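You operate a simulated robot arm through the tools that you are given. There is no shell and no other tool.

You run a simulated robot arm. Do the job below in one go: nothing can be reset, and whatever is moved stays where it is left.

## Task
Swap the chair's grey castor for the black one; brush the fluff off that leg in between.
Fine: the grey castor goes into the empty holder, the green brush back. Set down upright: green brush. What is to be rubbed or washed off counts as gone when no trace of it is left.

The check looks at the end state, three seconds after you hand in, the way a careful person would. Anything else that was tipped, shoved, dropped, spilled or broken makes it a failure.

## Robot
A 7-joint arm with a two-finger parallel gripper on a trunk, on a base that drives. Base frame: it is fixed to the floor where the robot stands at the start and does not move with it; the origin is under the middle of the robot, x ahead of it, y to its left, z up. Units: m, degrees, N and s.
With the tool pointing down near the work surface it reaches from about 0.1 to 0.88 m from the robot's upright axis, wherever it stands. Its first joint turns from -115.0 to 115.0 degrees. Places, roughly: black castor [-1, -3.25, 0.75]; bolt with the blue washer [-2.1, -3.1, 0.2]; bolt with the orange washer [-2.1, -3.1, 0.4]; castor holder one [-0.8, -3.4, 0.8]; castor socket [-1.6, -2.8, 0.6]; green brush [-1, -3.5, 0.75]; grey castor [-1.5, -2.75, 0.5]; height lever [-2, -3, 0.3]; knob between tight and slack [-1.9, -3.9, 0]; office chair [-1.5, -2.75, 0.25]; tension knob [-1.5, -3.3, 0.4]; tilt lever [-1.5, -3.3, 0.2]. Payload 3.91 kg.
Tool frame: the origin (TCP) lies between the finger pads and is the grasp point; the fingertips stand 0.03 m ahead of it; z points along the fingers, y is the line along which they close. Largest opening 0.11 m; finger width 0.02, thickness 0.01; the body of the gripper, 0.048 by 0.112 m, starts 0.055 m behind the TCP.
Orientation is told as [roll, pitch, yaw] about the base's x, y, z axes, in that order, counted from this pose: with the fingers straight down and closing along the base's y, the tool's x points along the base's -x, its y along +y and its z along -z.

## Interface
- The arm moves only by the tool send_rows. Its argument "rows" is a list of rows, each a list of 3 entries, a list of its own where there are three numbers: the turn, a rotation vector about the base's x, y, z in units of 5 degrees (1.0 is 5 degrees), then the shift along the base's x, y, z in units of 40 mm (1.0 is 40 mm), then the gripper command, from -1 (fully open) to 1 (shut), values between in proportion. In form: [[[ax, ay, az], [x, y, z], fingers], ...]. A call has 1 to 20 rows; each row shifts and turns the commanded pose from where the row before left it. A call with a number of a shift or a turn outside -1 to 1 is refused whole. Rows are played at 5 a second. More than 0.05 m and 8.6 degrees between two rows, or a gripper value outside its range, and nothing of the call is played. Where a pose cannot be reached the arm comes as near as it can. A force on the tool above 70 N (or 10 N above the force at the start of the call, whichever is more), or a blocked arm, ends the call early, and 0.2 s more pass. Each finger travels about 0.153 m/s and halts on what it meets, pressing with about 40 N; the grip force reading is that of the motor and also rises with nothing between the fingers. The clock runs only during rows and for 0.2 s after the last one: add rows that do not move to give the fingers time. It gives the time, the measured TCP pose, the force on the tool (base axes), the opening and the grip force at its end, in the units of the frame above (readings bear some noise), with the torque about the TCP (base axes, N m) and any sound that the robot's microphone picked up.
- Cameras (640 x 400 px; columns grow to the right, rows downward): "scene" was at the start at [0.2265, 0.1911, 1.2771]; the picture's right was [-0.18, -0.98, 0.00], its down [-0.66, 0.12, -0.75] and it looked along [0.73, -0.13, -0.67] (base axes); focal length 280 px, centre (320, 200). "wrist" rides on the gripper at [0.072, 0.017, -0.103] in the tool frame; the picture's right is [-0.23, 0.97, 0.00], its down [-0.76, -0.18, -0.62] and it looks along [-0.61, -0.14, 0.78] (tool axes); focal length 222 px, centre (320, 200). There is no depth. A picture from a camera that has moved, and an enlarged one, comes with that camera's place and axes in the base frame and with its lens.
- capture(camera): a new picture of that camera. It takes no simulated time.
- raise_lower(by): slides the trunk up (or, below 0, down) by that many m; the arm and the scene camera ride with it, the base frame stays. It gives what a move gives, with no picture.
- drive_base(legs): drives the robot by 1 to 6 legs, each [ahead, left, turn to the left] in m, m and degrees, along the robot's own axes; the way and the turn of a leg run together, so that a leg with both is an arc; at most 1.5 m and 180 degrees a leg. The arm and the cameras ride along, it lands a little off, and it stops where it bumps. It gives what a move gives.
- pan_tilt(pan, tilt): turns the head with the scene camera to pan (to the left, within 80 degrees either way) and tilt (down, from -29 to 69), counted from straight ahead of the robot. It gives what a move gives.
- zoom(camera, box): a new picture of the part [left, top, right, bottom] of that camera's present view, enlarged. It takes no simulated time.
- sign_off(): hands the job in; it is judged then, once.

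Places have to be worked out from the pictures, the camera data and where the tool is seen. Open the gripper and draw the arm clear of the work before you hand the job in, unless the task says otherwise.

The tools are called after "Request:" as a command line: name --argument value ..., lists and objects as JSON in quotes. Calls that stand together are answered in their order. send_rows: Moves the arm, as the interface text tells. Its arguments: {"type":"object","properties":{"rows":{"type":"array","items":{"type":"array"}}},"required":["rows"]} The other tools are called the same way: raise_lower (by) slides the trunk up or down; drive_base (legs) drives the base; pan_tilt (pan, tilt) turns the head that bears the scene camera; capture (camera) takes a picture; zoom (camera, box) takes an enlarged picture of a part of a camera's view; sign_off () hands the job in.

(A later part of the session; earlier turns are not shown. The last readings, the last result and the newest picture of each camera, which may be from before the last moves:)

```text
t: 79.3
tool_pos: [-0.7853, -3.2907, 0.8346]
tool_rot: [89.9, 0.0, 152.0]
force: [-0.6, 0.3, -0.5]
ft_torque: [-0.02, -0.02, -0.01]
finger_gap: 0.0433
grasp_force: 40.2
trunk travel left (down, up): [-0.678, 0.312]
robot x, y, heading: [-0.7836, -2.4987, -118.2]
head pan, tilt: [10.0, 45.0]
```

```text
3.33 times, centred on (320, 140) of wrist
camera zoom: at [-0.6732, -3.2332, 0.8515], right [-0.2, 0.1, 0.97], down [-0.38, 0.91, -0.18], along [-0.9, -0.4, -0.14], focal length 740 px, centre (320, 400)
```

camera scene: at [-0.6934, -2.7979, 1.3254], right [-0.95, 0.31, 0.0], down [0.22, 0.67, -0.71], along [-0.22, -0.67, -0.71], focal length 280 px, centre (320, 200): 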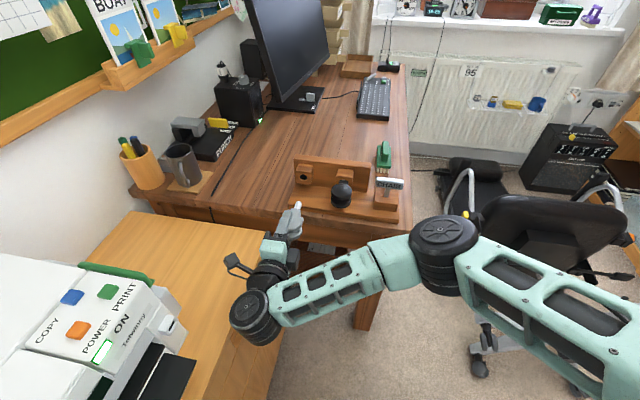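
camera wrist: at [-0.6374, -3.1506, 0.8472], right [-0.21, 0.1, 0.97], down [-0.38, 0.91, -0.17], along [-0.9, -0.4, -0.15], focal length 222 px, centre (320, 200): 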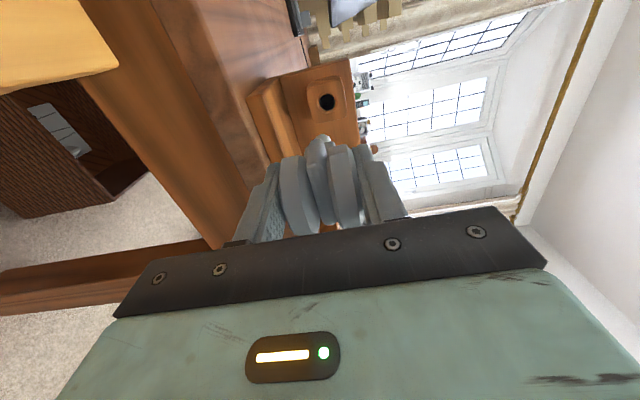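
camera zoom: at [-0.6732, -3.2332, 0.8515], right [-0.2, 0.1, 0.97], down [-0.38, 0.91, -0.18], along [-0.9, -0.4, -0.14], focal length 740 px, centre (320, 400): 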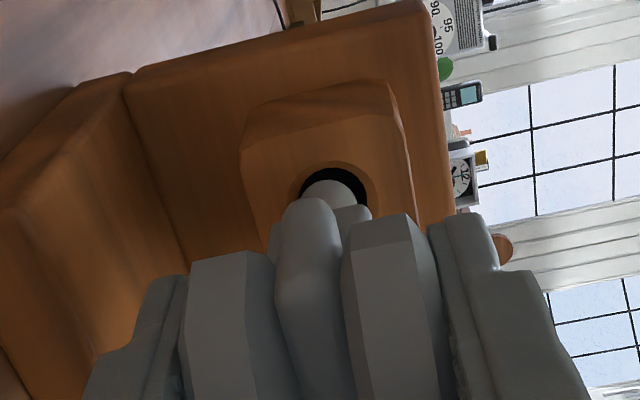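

The tip is entering the mouth with no force. I keep pushing in 4 mm steps.

Request:
send_rows --rows '[[[0, 0, 0], [-0.047, -0.088, 0.01], 1], [[0, 0, 0], [-0.047, -0.088, 0], 1], [[0, 0, 0], [-0.047, -0.088, 0], 1], [[0, 0, 0], [-0.047, -0.088, 0], 1], [[0, 0, 0], [0, 0, 0], 1]]'

Request:
zoom --camera "scene" --box '[292, 165, 342, 205]'

```text
t: 80.5
tool_pos: [-0.7945, -3.3035, 0.8337]
tool_rot: [89.8, -0.1, 151.9]
force: [0.4, -0.4, -1.2]
ft_torque: [0.01, -0.04, 0.0]
finger_gap: 0.0437
grasp_force: 40.0
trunk travel left (down, up): [-0.678, 0.312]
robot x, y, heading: [-0.7814, -2.497, -118.3]
head pan, tilt: [10.0, 45.0]
```

```text
10.00 times, centred on (317, 185) of scene
camera zoom: at [-0.6934, -2.7979, 1.3254], right [-0.95, 0.31, 0.0], down [0.22, 0.67, -0.71], along [-0.22, -0.67, -0.71], focal length 2805 px, centre (350, 350)
```

zoom: 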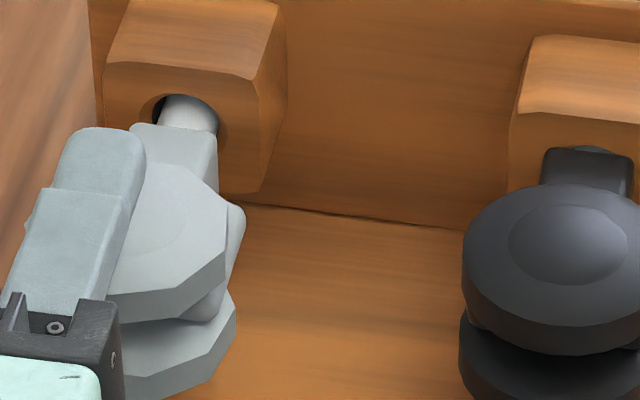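

Request:
send_rows --rows '[[[0, 0, 0], [-0.038, -0.094, 0], 1], [[0, 0, 0], [-0.042, -0.091, 0], 1], [[0, 0, 0], [-0.047, -0.088, 0], 1], [[0, 0, 0], [-0.047, -0.088, 0], 1], [[0, 0, 0], [0, 0, 0], 1]]'

Request:
zoom --camera "scene" --box '[292, 165, 342, 205]'

```text
t: 81.7
tool_pos: [-0.8008, -3.3171, 0.8342]
tool_rot: [89.8, 0.1, 152.0]
force: [2.7, 1.9, -2.2]
ft_torque: [0.14, 0.02, -0.42]
finger_gap: 0.0433
grasp_force: 39.5
trunk travel left (down, up): [-0.678, 0.312]
robot x, y, heading: [-0.7795, -2.4982, -118.5]
head pan, tilt: [10.0, 45.0]
```

```text
10.00 times, centred on (317, 185) of scene
camera zoom: at [-0.6933, -2.7979, 1.3253], right [-0.95, 0.31, 0.0], down [0.22, 0.67, -0.71], along [-0.22, -0.67, -0.71], focal length 2805 px, centre (350, 350)
```

zoom: 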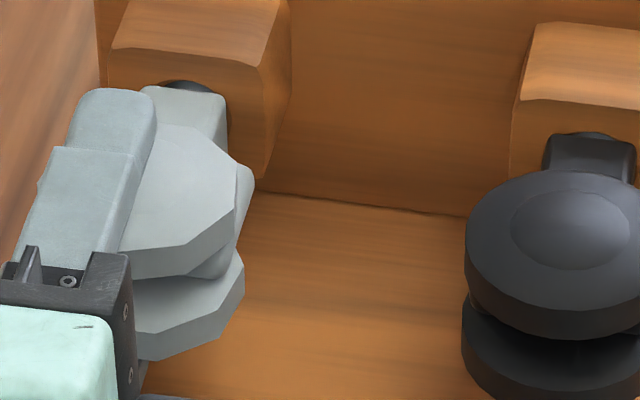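

The castor is fully in — its neck met the block and even slid the light board back a few mm, so I stop pushing. I open the fingers a little to release it.

Request:
send_rows --rows '[[[0, 0, 0], [0, 0, 0], 0.0], [[0, 0, 0], [0, 0, 0], -0.3], [[0, 0, 0], [0, 0, 0], -0.3]]'

Request:
zoom --camera "scene" --box '[275, 150, 385, 240]'

Request:
capture --camera "wrist"

```text
t: 82.5
tool_pos: [-0.8005, -3.3162, 0.8336]
tool_rot: [89.8, -0.1, 152.0]
force: [0.5, 0.9, 0.0]
ft_torque: [0.01, 0.0, 0.0]
finger_gap: 0.0716
grasp_force: 0.1
trunk travel left (down, up): [-0.678, 0.312]
robot x, y, heading: [-0.7826, -2.5008, -118.2]
head pan, tilt: [10.0, 45.0]
```

```text
4.44 times, centred on (330, 195) of scene
camera zoom: at [-0.6934, -2.7979, 1.3254], right [-0.95, 0.31, 0.0], down [0.22, 0.67, -0.71], along [-0.22, -0.67, -0.71], focal length 1247 px, centre (276, 222)
```

zoom: 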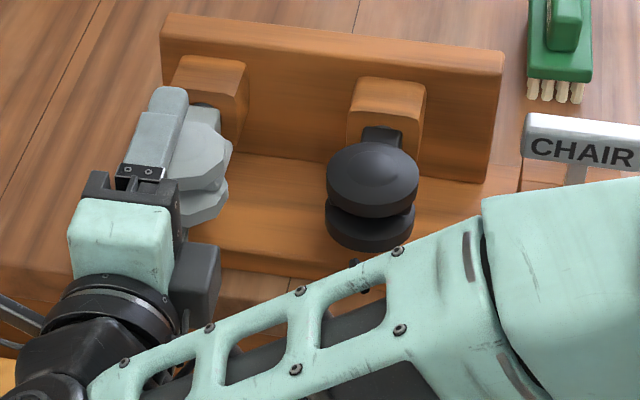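

```text
taken
camera wrist: at [-0.6879, -3.2613, 0.8523], right [-0.2, 0.1, 0.97], down [-0.38, 0.91, -0.18], along [-0.9, -0.4, -0.14], focal length 222 px, centre (320, 200)
```

wrist: 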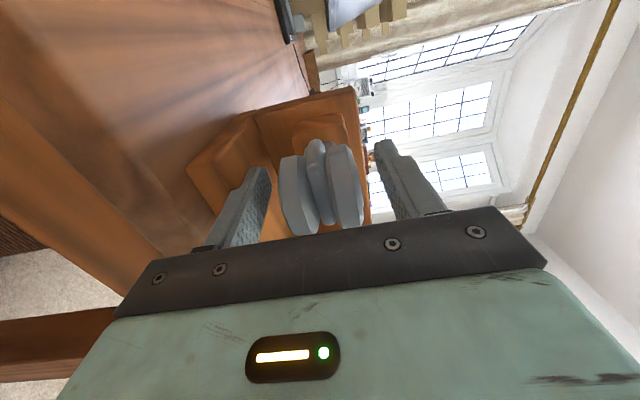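

Released, and the grey castor stays seated. I withdraw straight back 0.12 m.

Request:
send_rows --rows '[[[0, 0, 0], [0.2, 0.375, 0], -0.3], [[0, 0, 0], [0.25, 0.47, 0], -0.3], [[0, 0, 0], [0.3, 0.56, 0], -0.3], [[0, 0, 0], [0.3, 0.56, 0], -0.3], [[0, 0, 0], [0.36, 0.68, 0], -0.3], [[0, 0, 0], [0, 0, 0], -0.3]]'

Request:
zoom --camera "scene" --box '[275, 150, 385, 240]'

Request:
capture --camera "wrist"

```text
t: 83.9
tool_pos: [-0.7443, -3.2138, 0.8342]
tool_rot: [89.8, 0.1, 152.0]
force: [-0.2, -0.5, 0.6]
ft_torque: [0.02, -0.04, -0.03]
finger_gap: 0.0717
grasp_force: 0.1
trunk travel left (down, up): [-0.678, 0.312]
robot x, y, heading: [-0.7846, -2.4992, -118.2]
head pan, tilt: [10.0, 45.0]
```

```text
4.44 times, centred on (330, 195) of scene
camera zoom: at [-0.6934, -2.7979, 1.3254], right [-0.95, 0.31, 0.0], down [0.22, 0.67, -0.71], along [-0.22, -0.67, -0.71], focal length 1247 px, centre (276, 222)
```

zoom: 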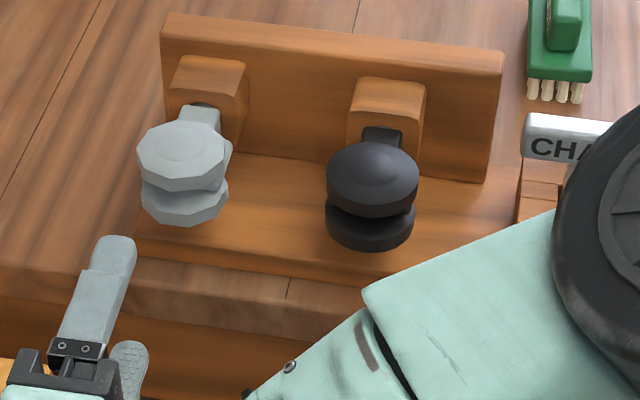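

```text
taken
camera wrist: at [-0.6319, -3.1557, 0.8519], right [-0.2, 0.1, 0.97], down [-0.38, 0.91, -0.18], along [-0.9, -0.4, -0.14], focal length 222 px, centre (320, 200)
```

wrist: 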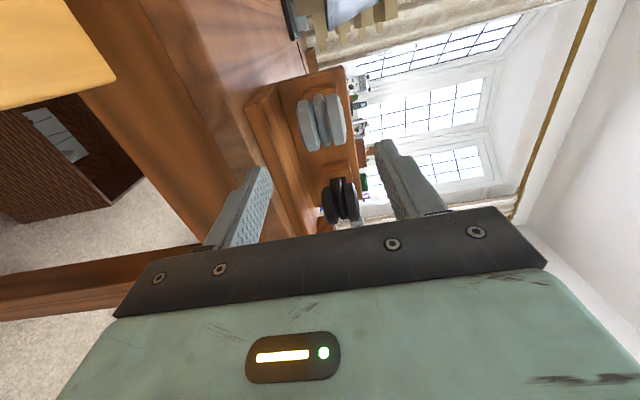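

The grey castor sits in the left holder like the black one in the right. Now I need to find the fluff, so I raise the trunk 0.15 m (clear of castors and sign) and swing the empty gripper toward the chair, turning it right so the wrist camera can look at the leg's back face.

Request:
raise_lower --by 0.15

Request:
send_rows --rows '[[[0, 0, -0.5], [-0.5, 0.8, 0], -0.3], [[0, 0, -0.5], [-0.5, 0.8, 0], -0.3], [[0, 0, -0.5], [-0.7, 0.5, 0], -0.3], [[0, 0, -0.5], [-0.9, 0.3, 0], -0.3], [[0, 0, -0.8], [-0.9, 0.3, 0], -0.3], [[0, 0, -0.8], [-0.9, 0.3, 0], -0.3], [[0, 0, -0.8], [-0.9, 0.3, 0], -0.3], [[0, 0, -0.8], [-0.9, 0.3, 0], -0.3], [[0, 0, 0], [0, 0, 0], -0.3]]'

Request:
capture --camera "scene"

Request:
capture --camera "wrist"

```text
t: 85.6
tool_pos: [-0.7442, -3.2122, 0.9844]
tool_rot: [89.8, -0.1, 151.9]
force: [0.0, -0.8, 1.1]
ft_torque: [0.01, -0.01, -0.02]
finger_gap: 0.0712
grasp_force: 0.0
trunk travel left (down, up): [-0.828, 0.162]
robot x, y, heading: [-0.7832, -2.4993, -118.2]
head pan, tilt: [10.0, 45.0]
```

```text
t: 87.6
tool_pos: [-0.9934, -3.0692, 0.9851]
tool_rot: [89.9, 0.0, 125.8]
force: [0.7, -0.4, 0.0]
ft_torque: [0.03, -0.02, -0.02]
finger_gap: 0.0713
grasp_force: 0.1
trunk travel left (down, up): [-0.828, 0.162]
robot x, y, heading: [-0.7833, -2.5015, -118.3]
head pan, tilt: [10.0, 45.0]
```

```text
taken
camera scene: at [-0.6933, -2.7979, 1.4754], right [-0.95, 0.31, 0.0], down [0.22, 0.67, -0.71], along [-0.22, -0.67, -0.71], focal length 280 px, centre (320, 200)
```

scene: 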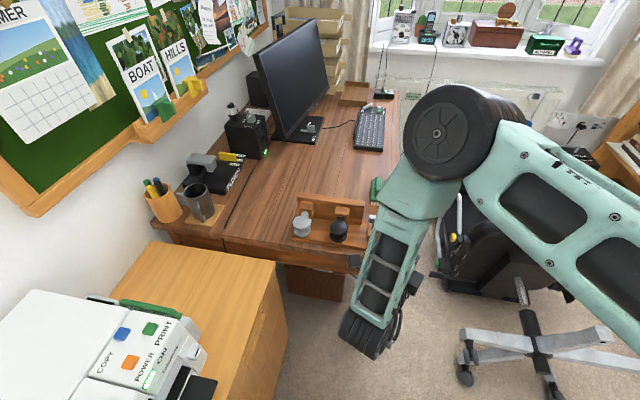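

```text
taken
camera wrist: at [-0.8665, -3.0671, 1.002], right [-0.14, 0.18, 0.97], down [0.06, 0.98, -0.18], along [-0.99, 0.03, -0.14], focal length 222 px, centre (320, 200)
```

wrist: 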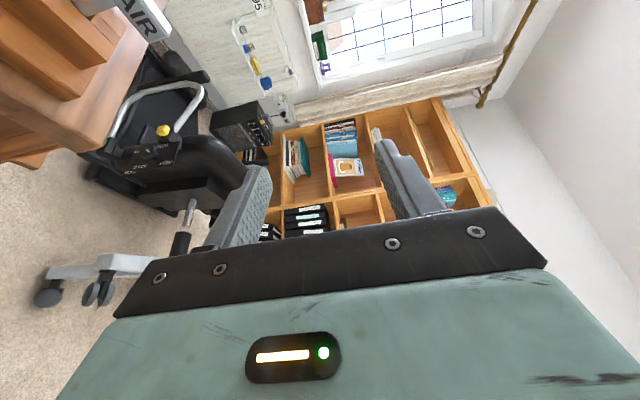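

The arm follows well. I continue toward the point left of and just beyond the leg, still turning right.

Request:
send_rows --rows '[[[0, 0, -0.9], [-0.9, 0.35, 0], -0.3], [[0, 0, -0.9], [-0.9, 0.35, 0], -0.3], [[0, 0, -0.9], [-0.9, 0.35, 0], -0.3], [[0, 0, -0.9], [-0.9, 0.35, 0], -0.3], [[0, 0, -0.9], [-0.9, 0.35, 0], -0.3], [[0, 0, -0.9], [-0.9, 0.35, 0], -0.3], [[0, 0, -0.9], [-0.9, 0.35, 0], -0.3], [[0, 0, 0], [0, 0, 0], -0.3]]'

Request:
capture --camera "scene"

Request:
capture --camera "wrist"

```text
t: 89.4
tool_pos: [-1.2445, -2.9699, 0.9842]
tool_rot: [89.8, -0.1, 94.4]
force: [-0.2, 0.1, -0.3]
ft_torque: [-0.02, 0.0, 0.01]
finger_gap: 0.0714
grasp_force: 0.1
trunk travel left (down, up): [-0.828, 0.162]
robot x, y, heading: [-0.7803, -2.4982, -118.4]
head pan, tilt: [10.0, 45.0]
```

```text
taken
camera scene: at [-0.6934, -2.7979, 1.4754], right [-0.95, 0.31, 0.0], down [0.22, 0.67, -0.71], along [-0.22, -0.67, -0.71], focal length 280 px, centre (320, 200)
```

scene: 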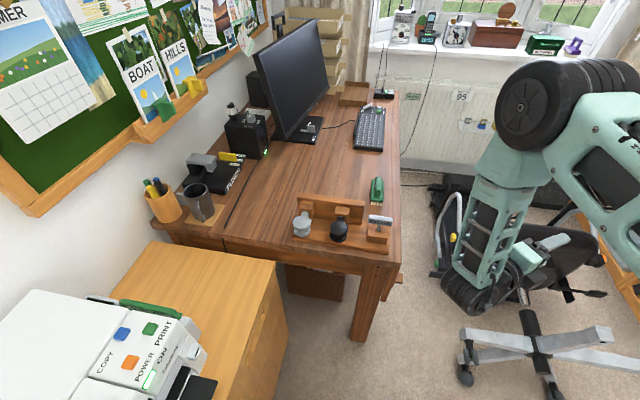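

```text
taken
camera wrist: at [-1.1361, -3.0344, 1.0019], right [-0.02, 0.23, 0.97], down [0.56, 0.81, -0.18], along [-0.83, 0.55, -0.14], focal length 222 px, centre (320, 200)
```

wrist: 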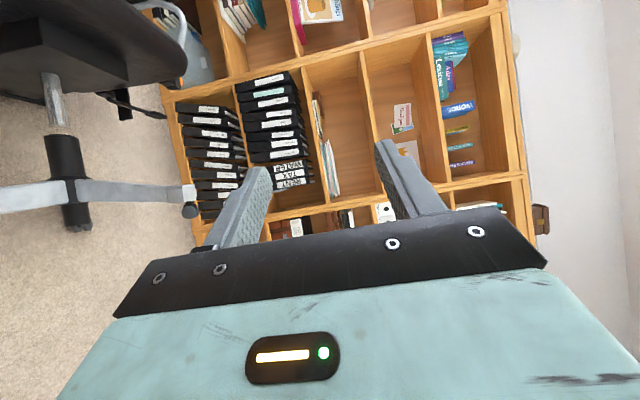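

The upward leg is now visible from its left-back side; I zoom in.

Request:
zoom --camera "wrist" --box '[40, 140, 220, 250]'

Request:
zoom --camera "scene" --box '[420, 170, 640, 400]'

```text
3.56 times, centred on (130, 195) of wrist
camera zoom: at [-1.1361, -3.0344, 1.0019], right [-0.02, 0.23, 0.97], down [0.56, 0.81, -0.18], along [-0.83, 0.55, -0.14], focal length 790 px, centre (996, 218)
```

zoom: 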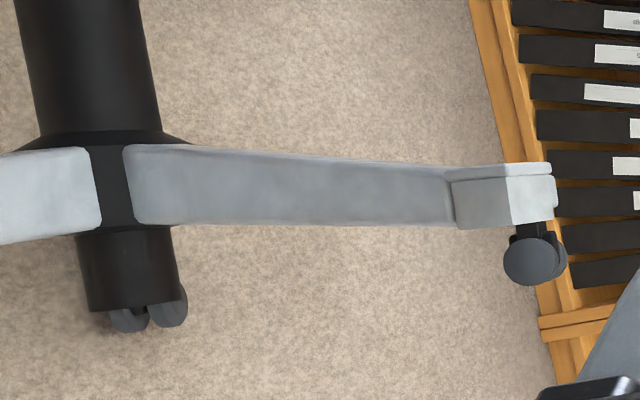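

```text
1.74 times, centred on (530, 285) of scene
camera zoom: at [-0.6934, -2.7979, 1.4754], right [-0.95, 0.31, 0.0], down [0.22, 0.67, -0.71], along [-0.22, -0.67, -0.71], focal length 488 px, centre (-45, 52)
```

zoom: 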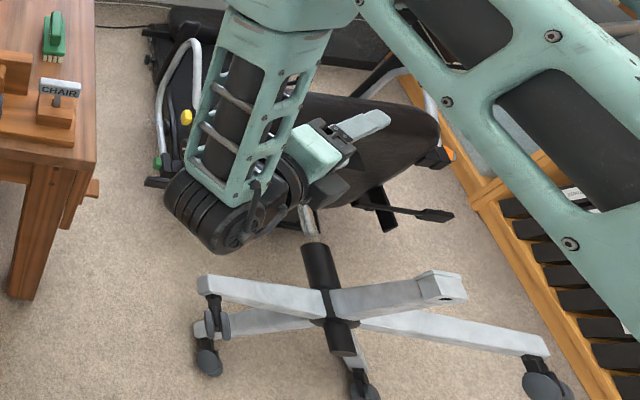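

That view shows the leg's left face only (the black wheel belongs to the leg behind). I move the camera ~0.17 m further beyond the leg and turn a bit more to see its back.

Request:
send_rows --rows '[[[0, 0, -0.6], [-0.8, -0.5, 0], -0.3], [[0, 0, -0.6], [-0.8, -0.5, 0], -0.3], [[0, 0, -0.6], [-0.8, -0.5, 0], -0.3], [[0, 0, -0.6], [-0.8, -0.5, 0], -0.3], [[0, 0, -0.6], [-0.8, -0.5, 0], -0.3], [[0, 0, 0], [0, 0, 0], -0.3]]'

Request:
capture --camera "wrist"

```text
t: 90.8
tool_pos: [-1.4049, -3.0719, 0.9846]
tool_rot: [89.7, -0.1, 79.5]
force: [0.9, 0.6, 0.6]
ft_torque: [-0.03, -0.02, 0.0]
finger_gap: 0.0713
grasp_force: 0.1
trunk travel left (down, up): [-0.828, 0.162]
robot x, y, heading: [-0.7807, -2.4989, -118.4]
head pan, tilt: [10.0, 45.0]
```

```text
taken
camera wrist: at [-1.3167, -3.1626, 1.0017], right [0.04, 0.22, 0.97], down [0.75, 0.64, -0.17], along [-0.66, 0.74, -0.14], focal length 222 px, centre (320, 200)
```

wrist: 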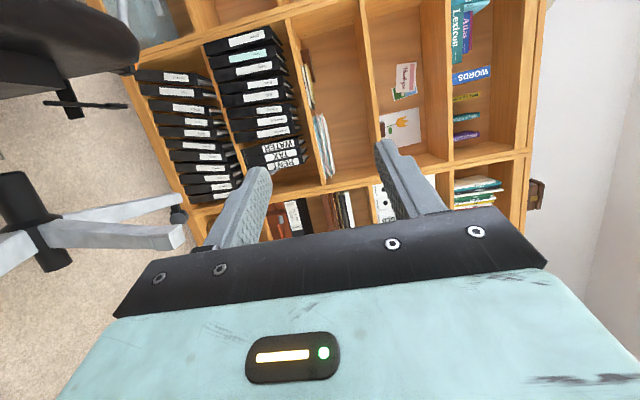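

Request:
zoom --camera "wrist" --box '[20, 180, 220, 290]'

```text
3.20 times, centred on (120, 235) of wrist
camera zoom: at [-1.3167, -3.1626, 1.0017], right [0.04, 0.22, 0.97], down [0.75, 0.64, -0.17], along [-0.66, 0.74, -0.14], focal length 711 px, centre (960, 88)
```

zoom: 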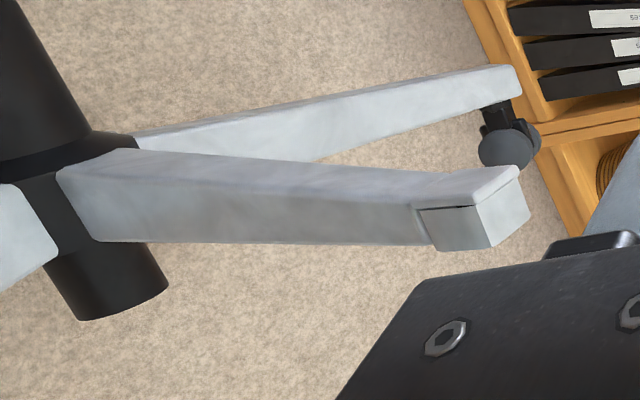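

The back face also looks clean at this scale; the fluff may be faint grey on grey. I zoom harder on this view.

Request:
zoom --camera "wrist" --box '[35, 215, 115, 265]'

Request:
zoom --camera "wrist" --box '[105, 215, 185, 265]'

Request:
zoom --camera "scene" --box '[500, 315, 580, 375]'

```text
8.00 times, centred on (75, 240) of wrist
camera zoom: at [-1.3167, -3.1626, 1.0017], right [0.04, 0.22, 0.97], down [0.75, 0.64, -0.17], along [-0.66, 0.74, -0.14], focal length 1777 px, centre (2280, -120)
```

zoom: 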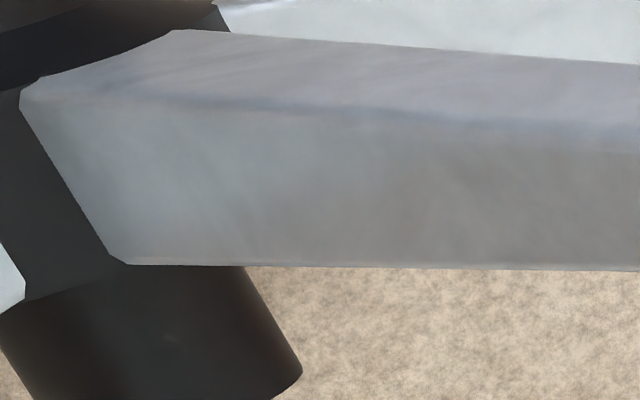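

```text
8.00 times, centred on (145, 240) of wrist
camera zoom: at [-1.3167, -3.1626, 1.0017], right [0.04, 0.22, 0.97], down [0.75, 0.64, -0.17], along [-0.66, 0.74, -0.14], focal length 1777 px, centre (1720, -120)
```

zoom: 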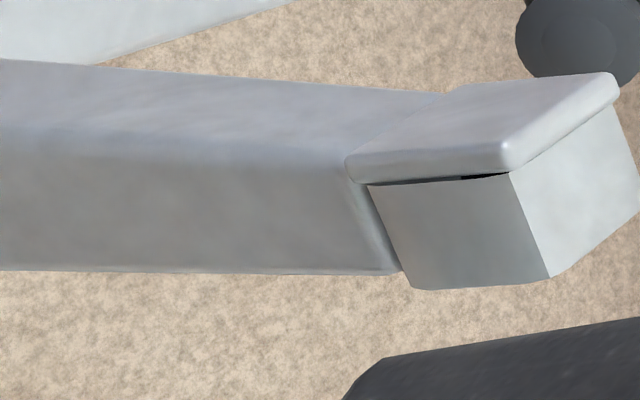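

```text
6.67 times, centred on (540, 345) of scene
camera zoom: at [-0.6934, -2.7979, 1.4754], right [-0.95, 0.31, 0.0], down [0.22, 0.67, -0.71], along [-0.22, -0.67, -0.71], focal length 1870 px, centre (-1147, -767)
```

zoom: 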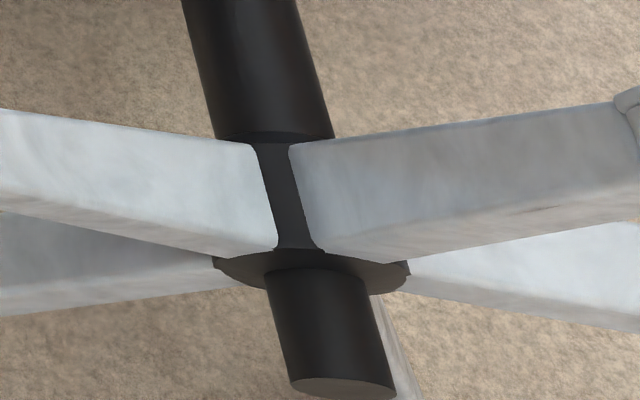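

The back and left faces are clean. Thinking back, dark hair-like streaks showed on both front edges at about 60 % of this leg's height and on no other leg, so the fluff is likely a grey patch on the front face there. Before driving nearer the desk for the brush, I look down at my base's front clearance.

Request:
pan_tilt --pan 0 --tilt 69

Request:
capture --camera "scene"

```text
t: 91.7
tool_pos: [-1.4033, -3.072, 0.9847]
tool_rot: [89.8, 0.0, 79.5]
force: [0.0, 0.4, 0.2]
ft_torque: [0.01, -0.04, 0.02]
finger_gap: 0.0713
grasp_force: 0.1
trunk travel left (down, up): [-0.828, 0.162]
robot x, y, heading: [-0.7835, -2.4992, -118.3]
head pan, tilt: [0.0, 68.8]
```

```text
taken
camera scene: at [-0.6945, -2.77, 1.4466], right [-0.88, 0.47, 0.0], down [0.44, 0.82, -0.36], along [-0.17, -0.32, -0.93], focal length 280 px, centre (320, 200)
```

scene: 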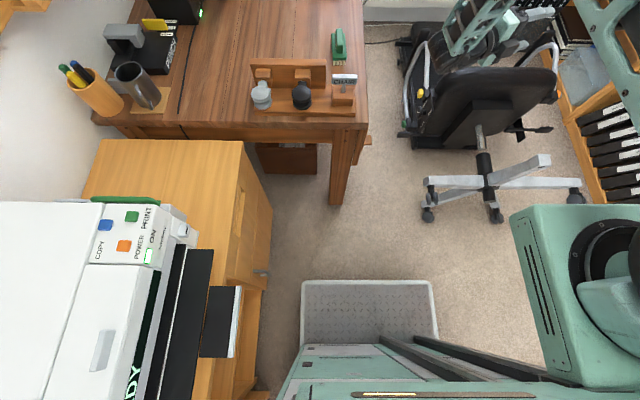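

Base front is 0.31 m ahead of centre, desk leg at 0.74 m, chair castors at ~0.65 m on the right: I can drive 0.2 m ahead safely. First I bring the arm back in front by reversing the last two moves.

Request:
send_rows --rows '[[[0, 0, 0.6], [0.8, 0.5, 0], -0.3], [[0, 0, 0.6], [0.8, 0.5, 0], -0.3], [[0, 0, 0.6], [0.8, 0.5, 0], -0.3], [[0, 0, 0.6], [0.8, 0.5, 0], -0.3], [[0, 0, 0.6], [0.8, 0.5, 0], -0.3], [[0, 0, 0.9], [0.9, -0.35, 0], -0.3], [[0, 0, 0.9], [0.9, -0.35, 0], -0.3], [[0, 0, 0.9], [0.9, -0.35, 0], -0.3], [[0, 0, 0.9], [0.9, -0.35, 0], -0.3], [[0, 0, 0.9], [0.9, -0.35, 0], -0.3], [[0, 0, 0.9], [0.9, -0.35, 0], -0.3], [[0, 0, 0.9], [0.9, -0.35, 0], -0.3], [[0, 0, 0.9], [0, 0, 0], -1], [[0, 0, 0.9], [0, 0, 0], -1], [[0, 0, 0.9], [0, 0, 0], -1], [[0, 0, 0.9], [0, 0, 0], -1], [[0, 0, 0.9], [0, 0, 0], -1], [[0, 0, 0.7], [0, 0, 0], -1], [[0, 0, 0], [0, 0, 0], -1]]'

```text
t: 95.7
tool_pos: [-0.9921, -3.0684, 0.9843]
tool_rot: [89.8, 0.0, 152.0]
force: [-0.9, -0.8, -0.9]
ft_torque: [0.03, 0.0, 0.01]
finger_gap: 0.1099
grasp_force: 0.1
trunk travel left (down, up): [-0.828, 0.162]
robot x, y, heading: [-0.7826, -2.4965, -118.2]
head pan, tilt: [0.0, 68.8]
```

Back in front, level at heading -118°. Now I reverse the 120° turn so the fingers point straight down for gripping the brush.

Request:
send_rows --rows '[[[0.986, 0.3015, 0.729], [0, 0, 0], -1], [[0.986, 0.3015, 0.729], [0, 0, 0], -1], [[0.986, 0.3015, 0.729], [0, 0, 0], -1], [[0.986, 0.3015, 0.729], [0, 0, 0], -1], [[0.986, 0.3015, 0.729], [0, 0, 0], -1], [[0.986, 0.3015, 0.729], [0, 0, 0], -1], [[0.986, 0.3015, 0.729], [0, 0, 0], -1], [[0.986, 0.3015, 0.729], [0, 0, 0], -1], [[0.986, 0.3015, 0.729], [0, 0, 0], -1], [[0.986, 0.3015, 0.729], [0, 0, 0], -1], [[0.986, 0.3015, 0.729], [0, 0, 0], -1], [[0.986, 0.3015, 0.729], [0, 0, 0], -1], [[0.986, 0.3015, 0.729], [0, 0, 0], -1], [[0.986, 0.3015, 0.729], [0, 0, 0], -1], [[0.986, 0.3015, 0.729], [0, 0, 0], -1], [[0.986, 0.3015, 0.729], [0, 0, 0], -1], [[0.986, 0.3015, 0.729], [0, 0, 0], -1], [[0.986, 0.3015, 0.729], [0, 0, 0], -1], [[0.986, 0.3015, 0.729], [0, 0, 0], -1], [[0, 0, 0], [0, 0, 0], -1]]'

Request:
pan_tilt --pan -5 --tilt 50

Request:
capture --camera "scene"

Request:
capture --camera "wrist"

```text
t: 99.9
tool_pos: [-0.9931, -3.0683, 0.984]
tool_rot: [-0.2, 0.0, -117.8]
force: [0.4, -0.6, 0.7]
ft_torque: [-0.01, 0.0, -0.04]
finger_gap: 0.1096
grasp_force: 0.1
trunk travel left (down, up): [-0.828, 0.162]
robot x, y, heading: [-0.7812, -2.4988, -118.5]
head pan, tilt: [0.0, 68.8]
```

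```text
t: 100.7
tool_pos: [-0.9921, -3.0685, 0.9843]
tool_rot: [-0.1, 0.1, -118.0]
force: [-0.2, 0.5, -0.4]
ft_torque: [0.01, -0.03, -0.02]
finger_gap: 0.1101
grasp_force: 0.0
trunk travel left (down, up): [-0.828, 0.162]
robot x, y, heading: [-0.7805, -2.4971, -118.3]
head pan, tilt: [-5.0, 50.0]
```

```text
taken
camera scene: at [-0.7102, -2.785, 1.4684], right [-0.84, 0.55, 0.0], down [0.42, 0.64, -0.64], along [-0.35, -0.54, -0.77], focal length 280 px, centre (320, 200)
```

scene: 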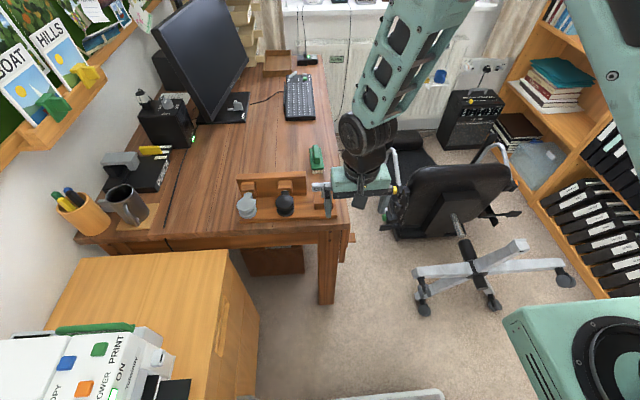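

```text
taken
camera wrist: at [-0.9432, -3.013, 1.088], right [0.75, -0.66, 0.0], down [-0.51, -0.59, 0.62], along [-0.41, -0.47, -0.78], focal length 222 px, centre (320, 200)
```

wrist: 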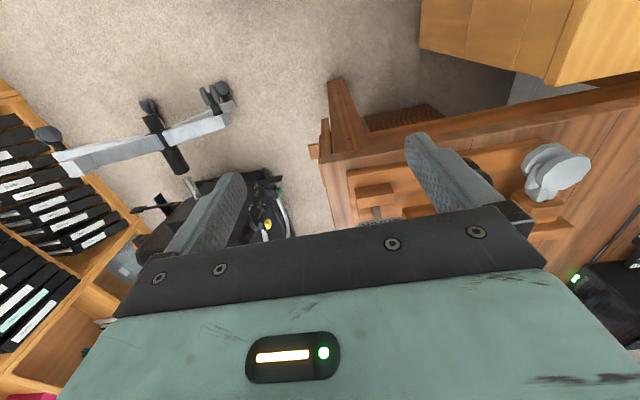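

Tool points down at z 0.984. I drive 0.2 m ahead (gripper passes well above the sign) and look at the brush.

Request:
drive_base --legs '[[0.2, 0, 0]]'

Request:
capture --camera "scene"

Request:
zoom --camera "scene" --box '[220, 130, 380, 250]'

Request:
capture --camera "wrist"

```text
t: 102.3
tool_pos: [-1.0866, -3.2439, 0.9856]
tool_rot: [-0.1, -0.1, -117.9]
force: [-0.1, -0.4, -0.6]
ft_torque: [0.03, 0.03, 0.02]
finger_gap: 0.1098
grasp_force: 0.1
trunk travel left (down, up): [-0.828, 0.162]
robot x, y, heading: [-0.8776, -2.6764, -118.5]
head pan, tilt: [-5.0, 50.0]
```

```text
taken
camera scene: at [-0.8047, -2.9606, 1.4685], right [-0.84, 0.55, 0.0], down [0.42, 0.64, -0.64], along [-0.35, -0.54, -0.77], focal length 280 px, centre (320, 200)
```

scene: 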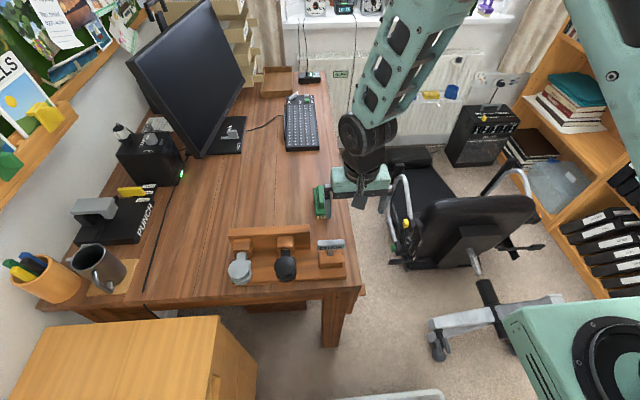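

```text
3.33 times, centred on (300, 190) of scene
camera zoom: at [-0.8047, -2.9606, 1.4685], right [-0.84, 0.55, 0.0], down [0.42, 0.64, -0.64], along [-0.35, -0.54, -0.77], focal length 935 px, centre (387, 233)
```

zoom: 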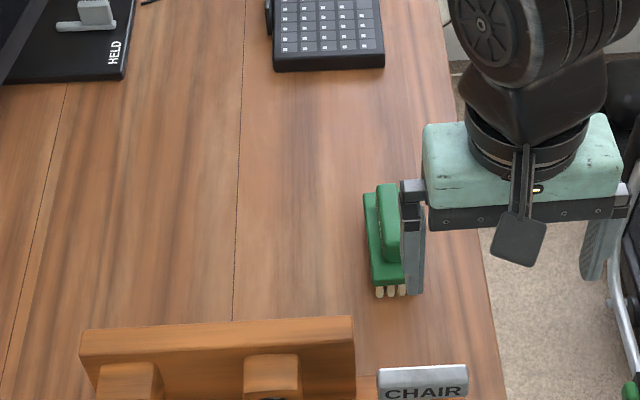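

```text
taken
camera wrist: at [-1.0379, -3.1885, 1.088], right [0.75, -0.66, 0.0], down [-0.51, -0.59, 0.62], along [-0.41, -0.47, -0.78], focal length 222 px, centre (320, 200)
```

wrist: 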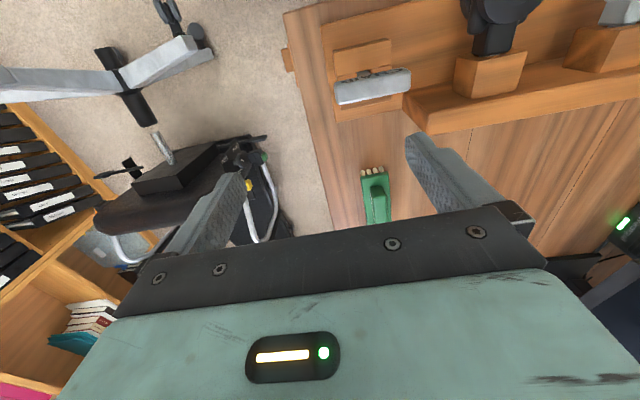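

Request:
zoom --camera "wrist" --box '[330, 150, 430, 230]'

Request:
zoom --camera "scene" --box '[295, 170, 365, 230]'

```text
5.00 times, centred on (380, 190) of wrist
camera zoom: at [-1.0379, -3.1885, 1.088], right [0.75, -0.66, 0.0], down [-0.51, -0.59, 0.62], along [-0.41, -0.47, -0.78], focal length 1111 px, centre (20, 250)
```

zoom: 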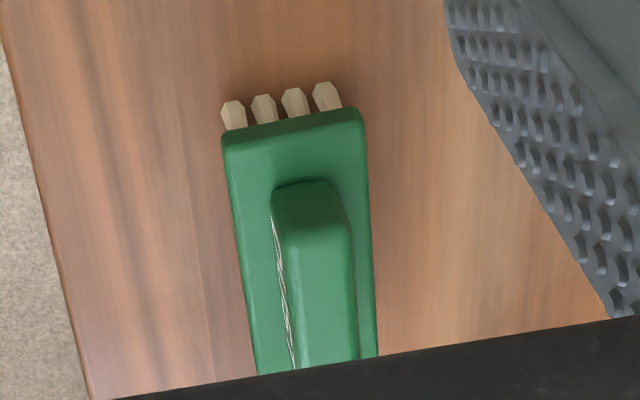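

```text
6.67 times, centred on (330, 200) of scene
camera zoom: at [-0.8047, -2.9606, 1.4685], right [-0.84, 0.55, 0.0], down [0.42, 0.64, -0.64], along [-0.35, -0.54, -0.77], focal length 1870 px, centre (253, 200)
```

zoom: 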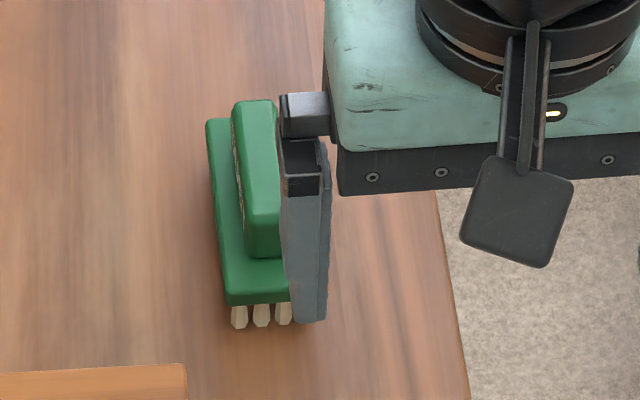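

The brush handle (≈22 mm wide, ~75 mm long) has its top at z≈0.796 with its near edge at (-1.112, -3.421), pointing about heading -119°. I move above its middle (-1.129, -3.452) at the present safe height and look down.

Request:
send_rows --rows '[[[0, 0, -0.03], [-0.177, -0.866, 0], -1], [[0, 0, -0.03], [-0.177, -0.866, 0], -1], [[0, 0, -0.03], [-0.177, -0.866, 0], -1], [[0, 0, -0.03], [-0.177, -0.866, 0], -1], [[0, 0, -0.03], [-0.177, -0.866, 0], -1], [[0, 0, -0.03], [-0.177, -0.866, 0], -1], [[0, 0, 0], [0, 0, 0], -1]]'

Request:
capture --camera "wrist"

Request:
capture --camera "scene"

```text
t: 103.9
tool_pos: [-1.1292, -3.4509, 0.9839]
tool_rot: [-0.2, 0.0, -118.7]
force: [0.0, 0.4, 0.5]
ft_torque: [-0.01, 0.0, 0.02]
finger_gap: 0.1102
grasp_force: 0.0
trunk travel left (down, up): [-0.828, 0.162]
robot x, y, heading: [-0.8785, -2.6741, -118.0]
head pan, tilt: [-5.0, 50.0]
```

```text
taken
camera wrist: at [-1.0801, -3.3963, 1.0874], right [0.74, -0.67, 0.0], down [-0.52, -0.58, 0.62], along [-0.42, -0.46, -0.78], focal length 222 px, centre (320, 200)
```

wrist: 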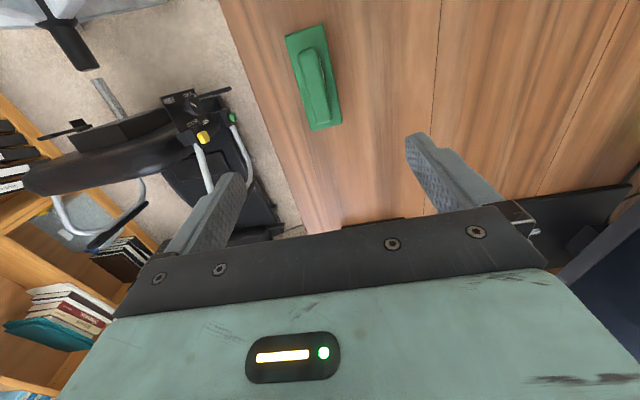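

```text
taken
camera scene: at [-0.8048, -2.9607, 1.4685], right [-0.84, 0.55, 0.0], down [0.42, 0.64, -0.64], along [-0.35, -0.54, -0.77], focal length 280 px, centre (320, 200)
```

scene: 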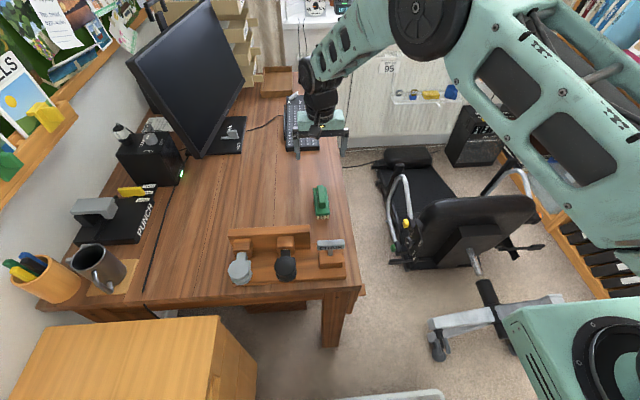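

Request:
zoom --camera "wrist" --box '[260, 15, 380, 140]'

Request:
zoom --camera "scene" --box '[290, 110, 360, 225]'

```text
3.20 times, centred on (320, 78) of wrist
camera zoom: at [-1.0801, -3.3963, 1.0874], right [0.74, -0.67, 0.0], down [-0.52, -0.58, 0.62], along [-0.42, -0.46, -0.78], focal length 711 px, centre (320, 592)
```

zoom: 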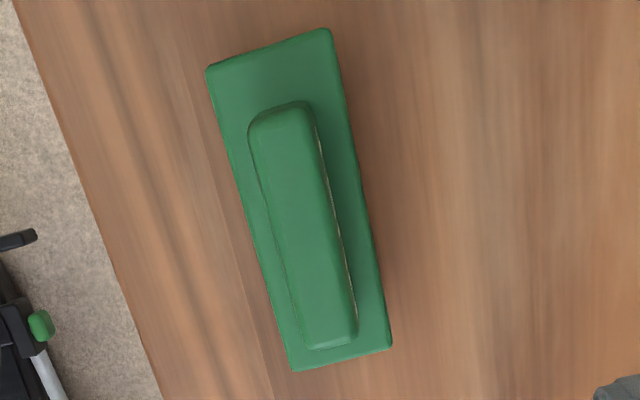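

```text
3.48 times, centred on (325, 168) of scene
camera zoom: at [-0.8048, -2.9607, 1.4685], right [-0.84, 0.55, 0.0], down [0.42, 0.64, -0.64], along [-0.35, -0.54, -0.77], focal length 976 px, centre (303, 313)
```

zoom: 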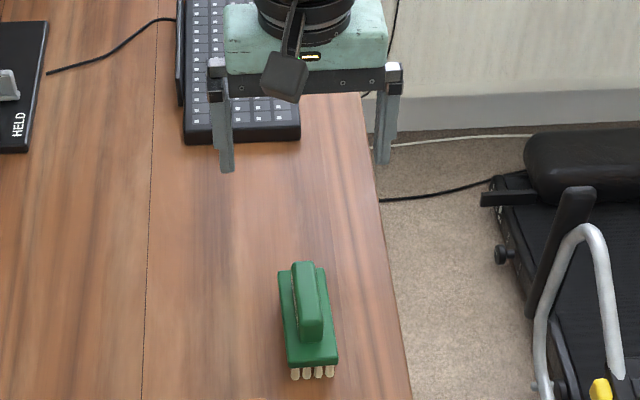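

The handle's middle lies 14 mm nearer to me than the TCP and is centred sideways; yaw matches. I shift back 14 mm and lower the trunk 0.1 m.

Request:
send_rows --rows '[[[0, 0, 0], [0.168, 0.307, 0], -1], [[0, 0, 0], [0, 0, 0], -1]]'

Request:
raise_lower --by -0.1

Request:
capture --camera "wrist"

Request:
zoom --camera "scene" --box '[280, 80, 400, 200]'

```text
t: 104.5
tool_pos: [-1.1238, -3.4389, 0.9837]
tool_rot: [0.0, 0.0, -118.8]
force: [0.4, 0.2, -1.1]
ft_torque: [0.0, 0.0, 0.02]
finger_gap: 0.11
grasp_force: 0.0
trunk travel left (down, up): [-0.828, 0.162]
robot x, y, heading: [-0.879, -2.6702, -118.3]
head pan, tilt: [-5.0, 50.0]
```

```text
t: 105.9
tool_pos: [-1.122, -3.4391, 0.8833]
tool_rot: [-0.1, 0.0, -118.8]
force: [0.5, 0.2, -0.3]
ft_torque: [-0.01, -0.02, -0.01]
finger_gap: 0.1097
grasp_force: 0.0
trunk travel left (down, up): [-0.728, 0.262]
robot x, y, heading: [-0.8776, -2.6739, -117.9]
head pan, tilt: [-5.0, 50.0]
```

```text
taken
camera wrist: at [-1.0728, -3.3842, 0.9876], right [0.74, -0.67, 0.0], down [-0.52, -0.58, 0.62], along [-0.42, -0.46, -0.78], focal length 222 px, centre (320, 200)
```

wrist: 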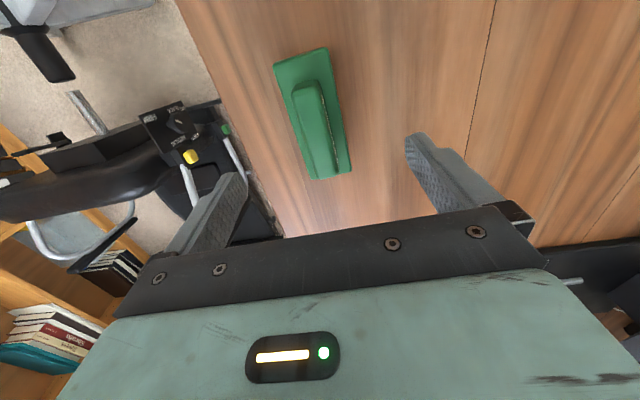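

```text
3.33 times, centred on (340, 140) of scene
camera zoom: at [-0.8048, -2.9607, 1.3685], right [-0.84, 0.55, 0.0], down [0.42, 0.64, -0.64], along [-0.35, -0.54, -0.77], focal length 935 px, centre (253, 400)
```

zoom: 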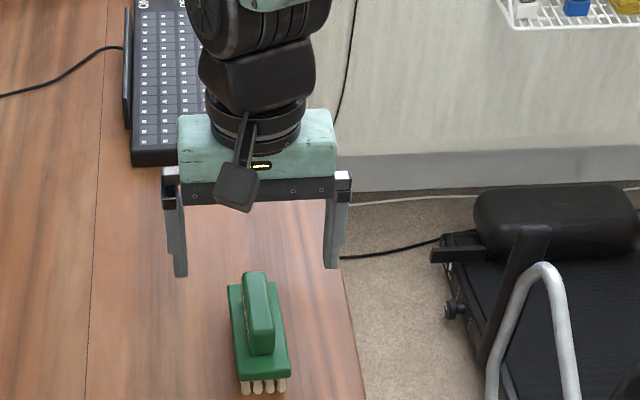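

Centred along the brush; 3 mm off sideways. I correct that and descend to z 0.809 so the tips are around the handle just above the brush base.

Request:
send_rows --rows '[[[0, 0, 0], [-0.068, 0.037, -0.46], -1], [[0, 0, 0], [0, 0, -0.46], -1], [[0, 0, 0], [0, 0, -0.46], -1], [[0, 0, 0], [0, 0, -0.46], -1], [[0, 0, 0], [0, 0, 0], -0.3], [[0, 0, 0], [0, 0, 0], -0.3]]'

Request:
capture --camera "wrist"

Request:
zoom --camera "scene" --box '[280, 120, 380, 210]'

```text
t: 107.3
tool_pos: [-1.1262, -3.4366, 0.8107]
tool_rot: [-0.2, 0.0, -118.8]
force: [0.1, -0.1, -0.1]
ft_torque: [-0.01, -0.01, -0.01]
finger_gap: 0.0717
grasp_force: 0.1
trunk travel left (down, up): [-0.728, 0.262]
robot x, y, heading: [-0.8761, -2.6776, -118.2]
head pan, tilt: [-5.0, 50.0]
```

```text
taken
camera wrist: at [-1.0759, -3.3828, 0.9135], right [0.74, -0.67, 0.0], down [-0.52, -0.58, 0.62], along [-0.42, -0.46, -0.78], focal length 222 px, centre (320, 200)
```

wrist: 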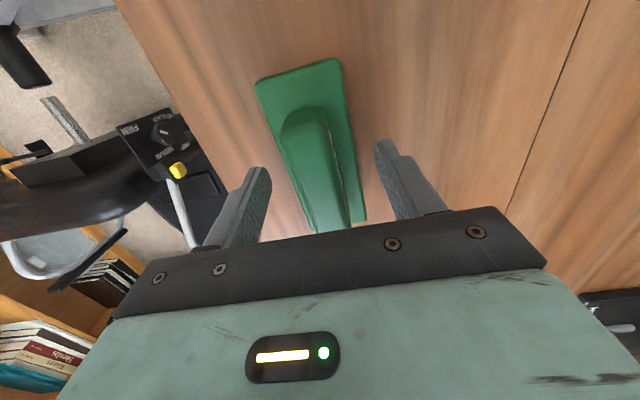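

```text
4.44 times, centred on (330, 165) of scene
camera zoom: at [-0.8048, -2.9607, 1.3684], right [-0.84, 0.55, 0.0], down [0.42, 0.64, -0.64], along [-0.35, -0.54, -0.77], focal length 1247 px, centre (276, 356)
```

zoom: 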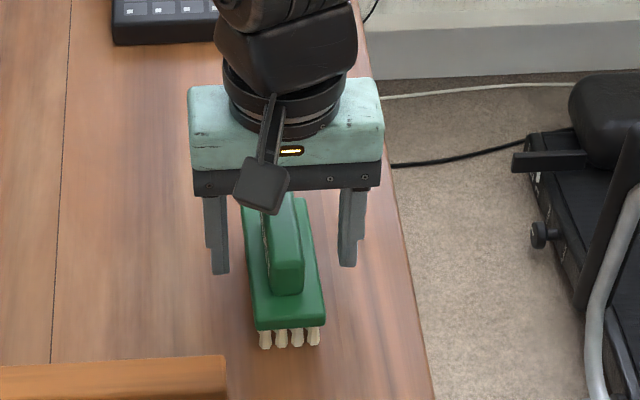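

The fingers straddle the handle well. I close on it.

Request:
send_rows --rows '[[[0, 0, 0], [0, 0, -0.05], 0.2], [[0, 0, 0], [0, 0, 0], 0.4], [[0, 0, 0], [0, 0, 0], 1], [[0, 0, 0], [0, 0, 0], 1], [[0, 0, 0], [0, 0, 0], 1]]'

Request:
zoom --camera "scene" --box '[280, 120, 380, 210]'

```text
t: 108.5
tool_pos: [-1.126, -3.4375, 0.8096]
tool_rot: [-0.1, -0.1, -118.7]
force: [0.0, 1.0, 12.2]
ft_torque: [0.25, -0.11, 0.19]
finger_gap: 0.0441
grasp_force: 40.3
trunk travel left (down, up): [-0.728, 0.262]
robot x, y, heading: [-0.878, -2.6753, -118.2]
head pan, tilt: [-5.0, 50.0]
```

```text
4.44 times, centred on (330, 165) of scene
camera zoom: at [-0.8047, -2.9601, 1.3687], right [-0.84, 0.55, 0.0], down [0.42, 0.64, -0.64], along [-0.35, -0.54, -0.77], focal length 1247 px, centre (276, 356)
```

zoom: 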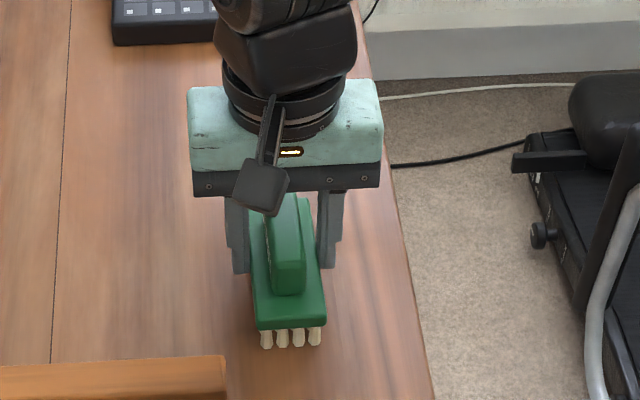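

The gap stopped at 44 mm: the tips caught the wider brush base, so its top is higher than I assumed. I open, raise 13 mm and close on the handle instead.

Request:
send_rows --rows '[[[0, 0, 0], [0, 0, 0], -0.2], [[0, 0, 0], [0, 0, 0], -0.2], [[0, 0, 0], [0, 0, 0.33], -0.2], [[0, 0, 0], [0, 0, 0], -0.2]]'

Request:
zoom --camera "scene" --box '[300, 140, 360, 200]'

Request:
zoom --camera "wrist" --box '[220, 50, 420, 240]'

```text
t: 109.5
tool_pos: [-1.1259, -3.4368, 0.8206]
tool_rot: [-0.2, -0.1, -118.8]
force: [0.2, -0.6, -0.1]
ft_torque: [-0.02, -0.04, -0.02]
finger_gap: 0.066
grasp_force: 0.1
trunk travel left (down, up): [-0.728, 0.262]
robot x, y, heading: [-0.8794, -2.6799, -118.3]
head pan, tilt: [-5.0, 50.0]
```

```text
6.67 times, centred on (330, 170) of scene
camera zoom: at [-0.8048, -2.9607, 1.3684], right [-0.84, 0.55, 0.0], down [0.42, 0.64, -0.64], along [-0.35, -0.54, -0.77], focal length 1870 px, centre (253, 400)
```

zoom: 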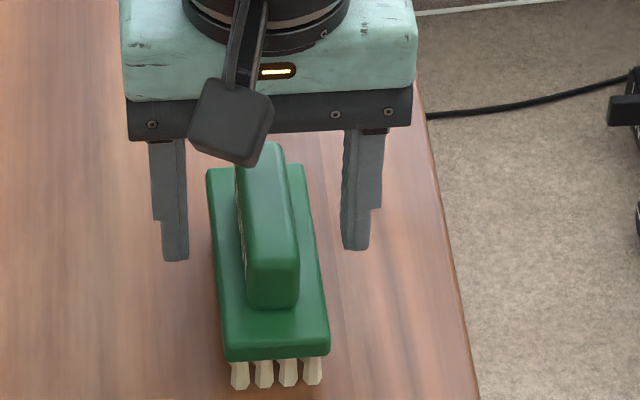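

```text
2.11 times, centred on (320, 145) of wrist
camera zoom: at [-1.0752, -3.3824, 0.9248], right [0.74, -0.67, 0.0], down [-0.52, -0.58, 0.62], along [-0.42, -0.46, -0.78], focal length 468 px, centre (320, 316)
```

zoom: 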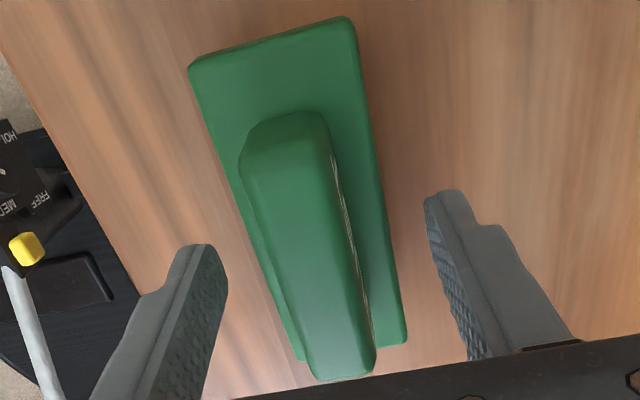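

The handle appears ~30 mm tall (top ≈ 0.811, base top ≈ 0.781) and centred between the fingers. I lower 4 mm and close.

Request:
send_rows --rows '[[[0, 0, 0], [-0.02, 0.01, -0.1], -0.2], [[0, 0, 0], [0, 0, 0], 0.2], [[0, 0, 0], [0, 0, 0], 0.5], [[0, 0, 0], [0, 0, 0], 1], [[0, 0, 0], [0, 0, 0], 1], [[0, 0, 0], [0, 0, 0], 1]]'

Request:
zoom --camera "scene" --box '[300, 140, 360, 200]'

```text
t: 110.9
tool_pos: [-1.1259, -3.4364, 0.8178]
tool_rot: [-0.1, 0.0, -118.8]
force: [-0.4, -1.1, 0.2]
ft_torque: [0.0, 0.01, 0.01]
finger_gap: 0.0438
grasp_force: 39.7
trunk travel left (down, up): [-0.728, 0.262]
robot x, y, heading: [-0.8815, -2.6738, -118.2]
head pan, tilt: [-5.0, 50.0]
```

```text
6.67 times, centred on (330, 170) of scene
camera zoom: at [-0.8048, -2.9607, 1.3684], right [-0.84, 0.55, 0.0], down [0.42, 0.64, -0.64], along [-0.35, -0.54, -0.77], focal length 1870 px, centre (253, 400)
```

zoom: 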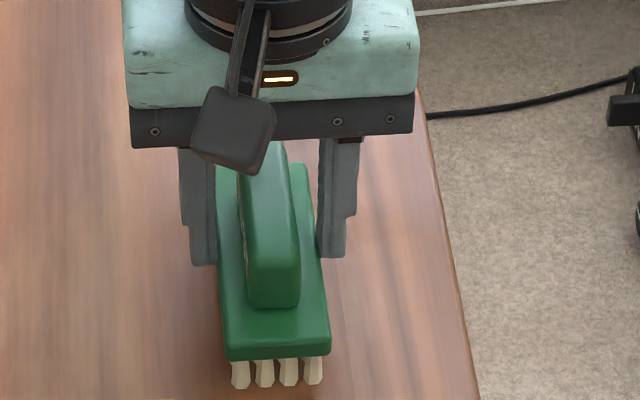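

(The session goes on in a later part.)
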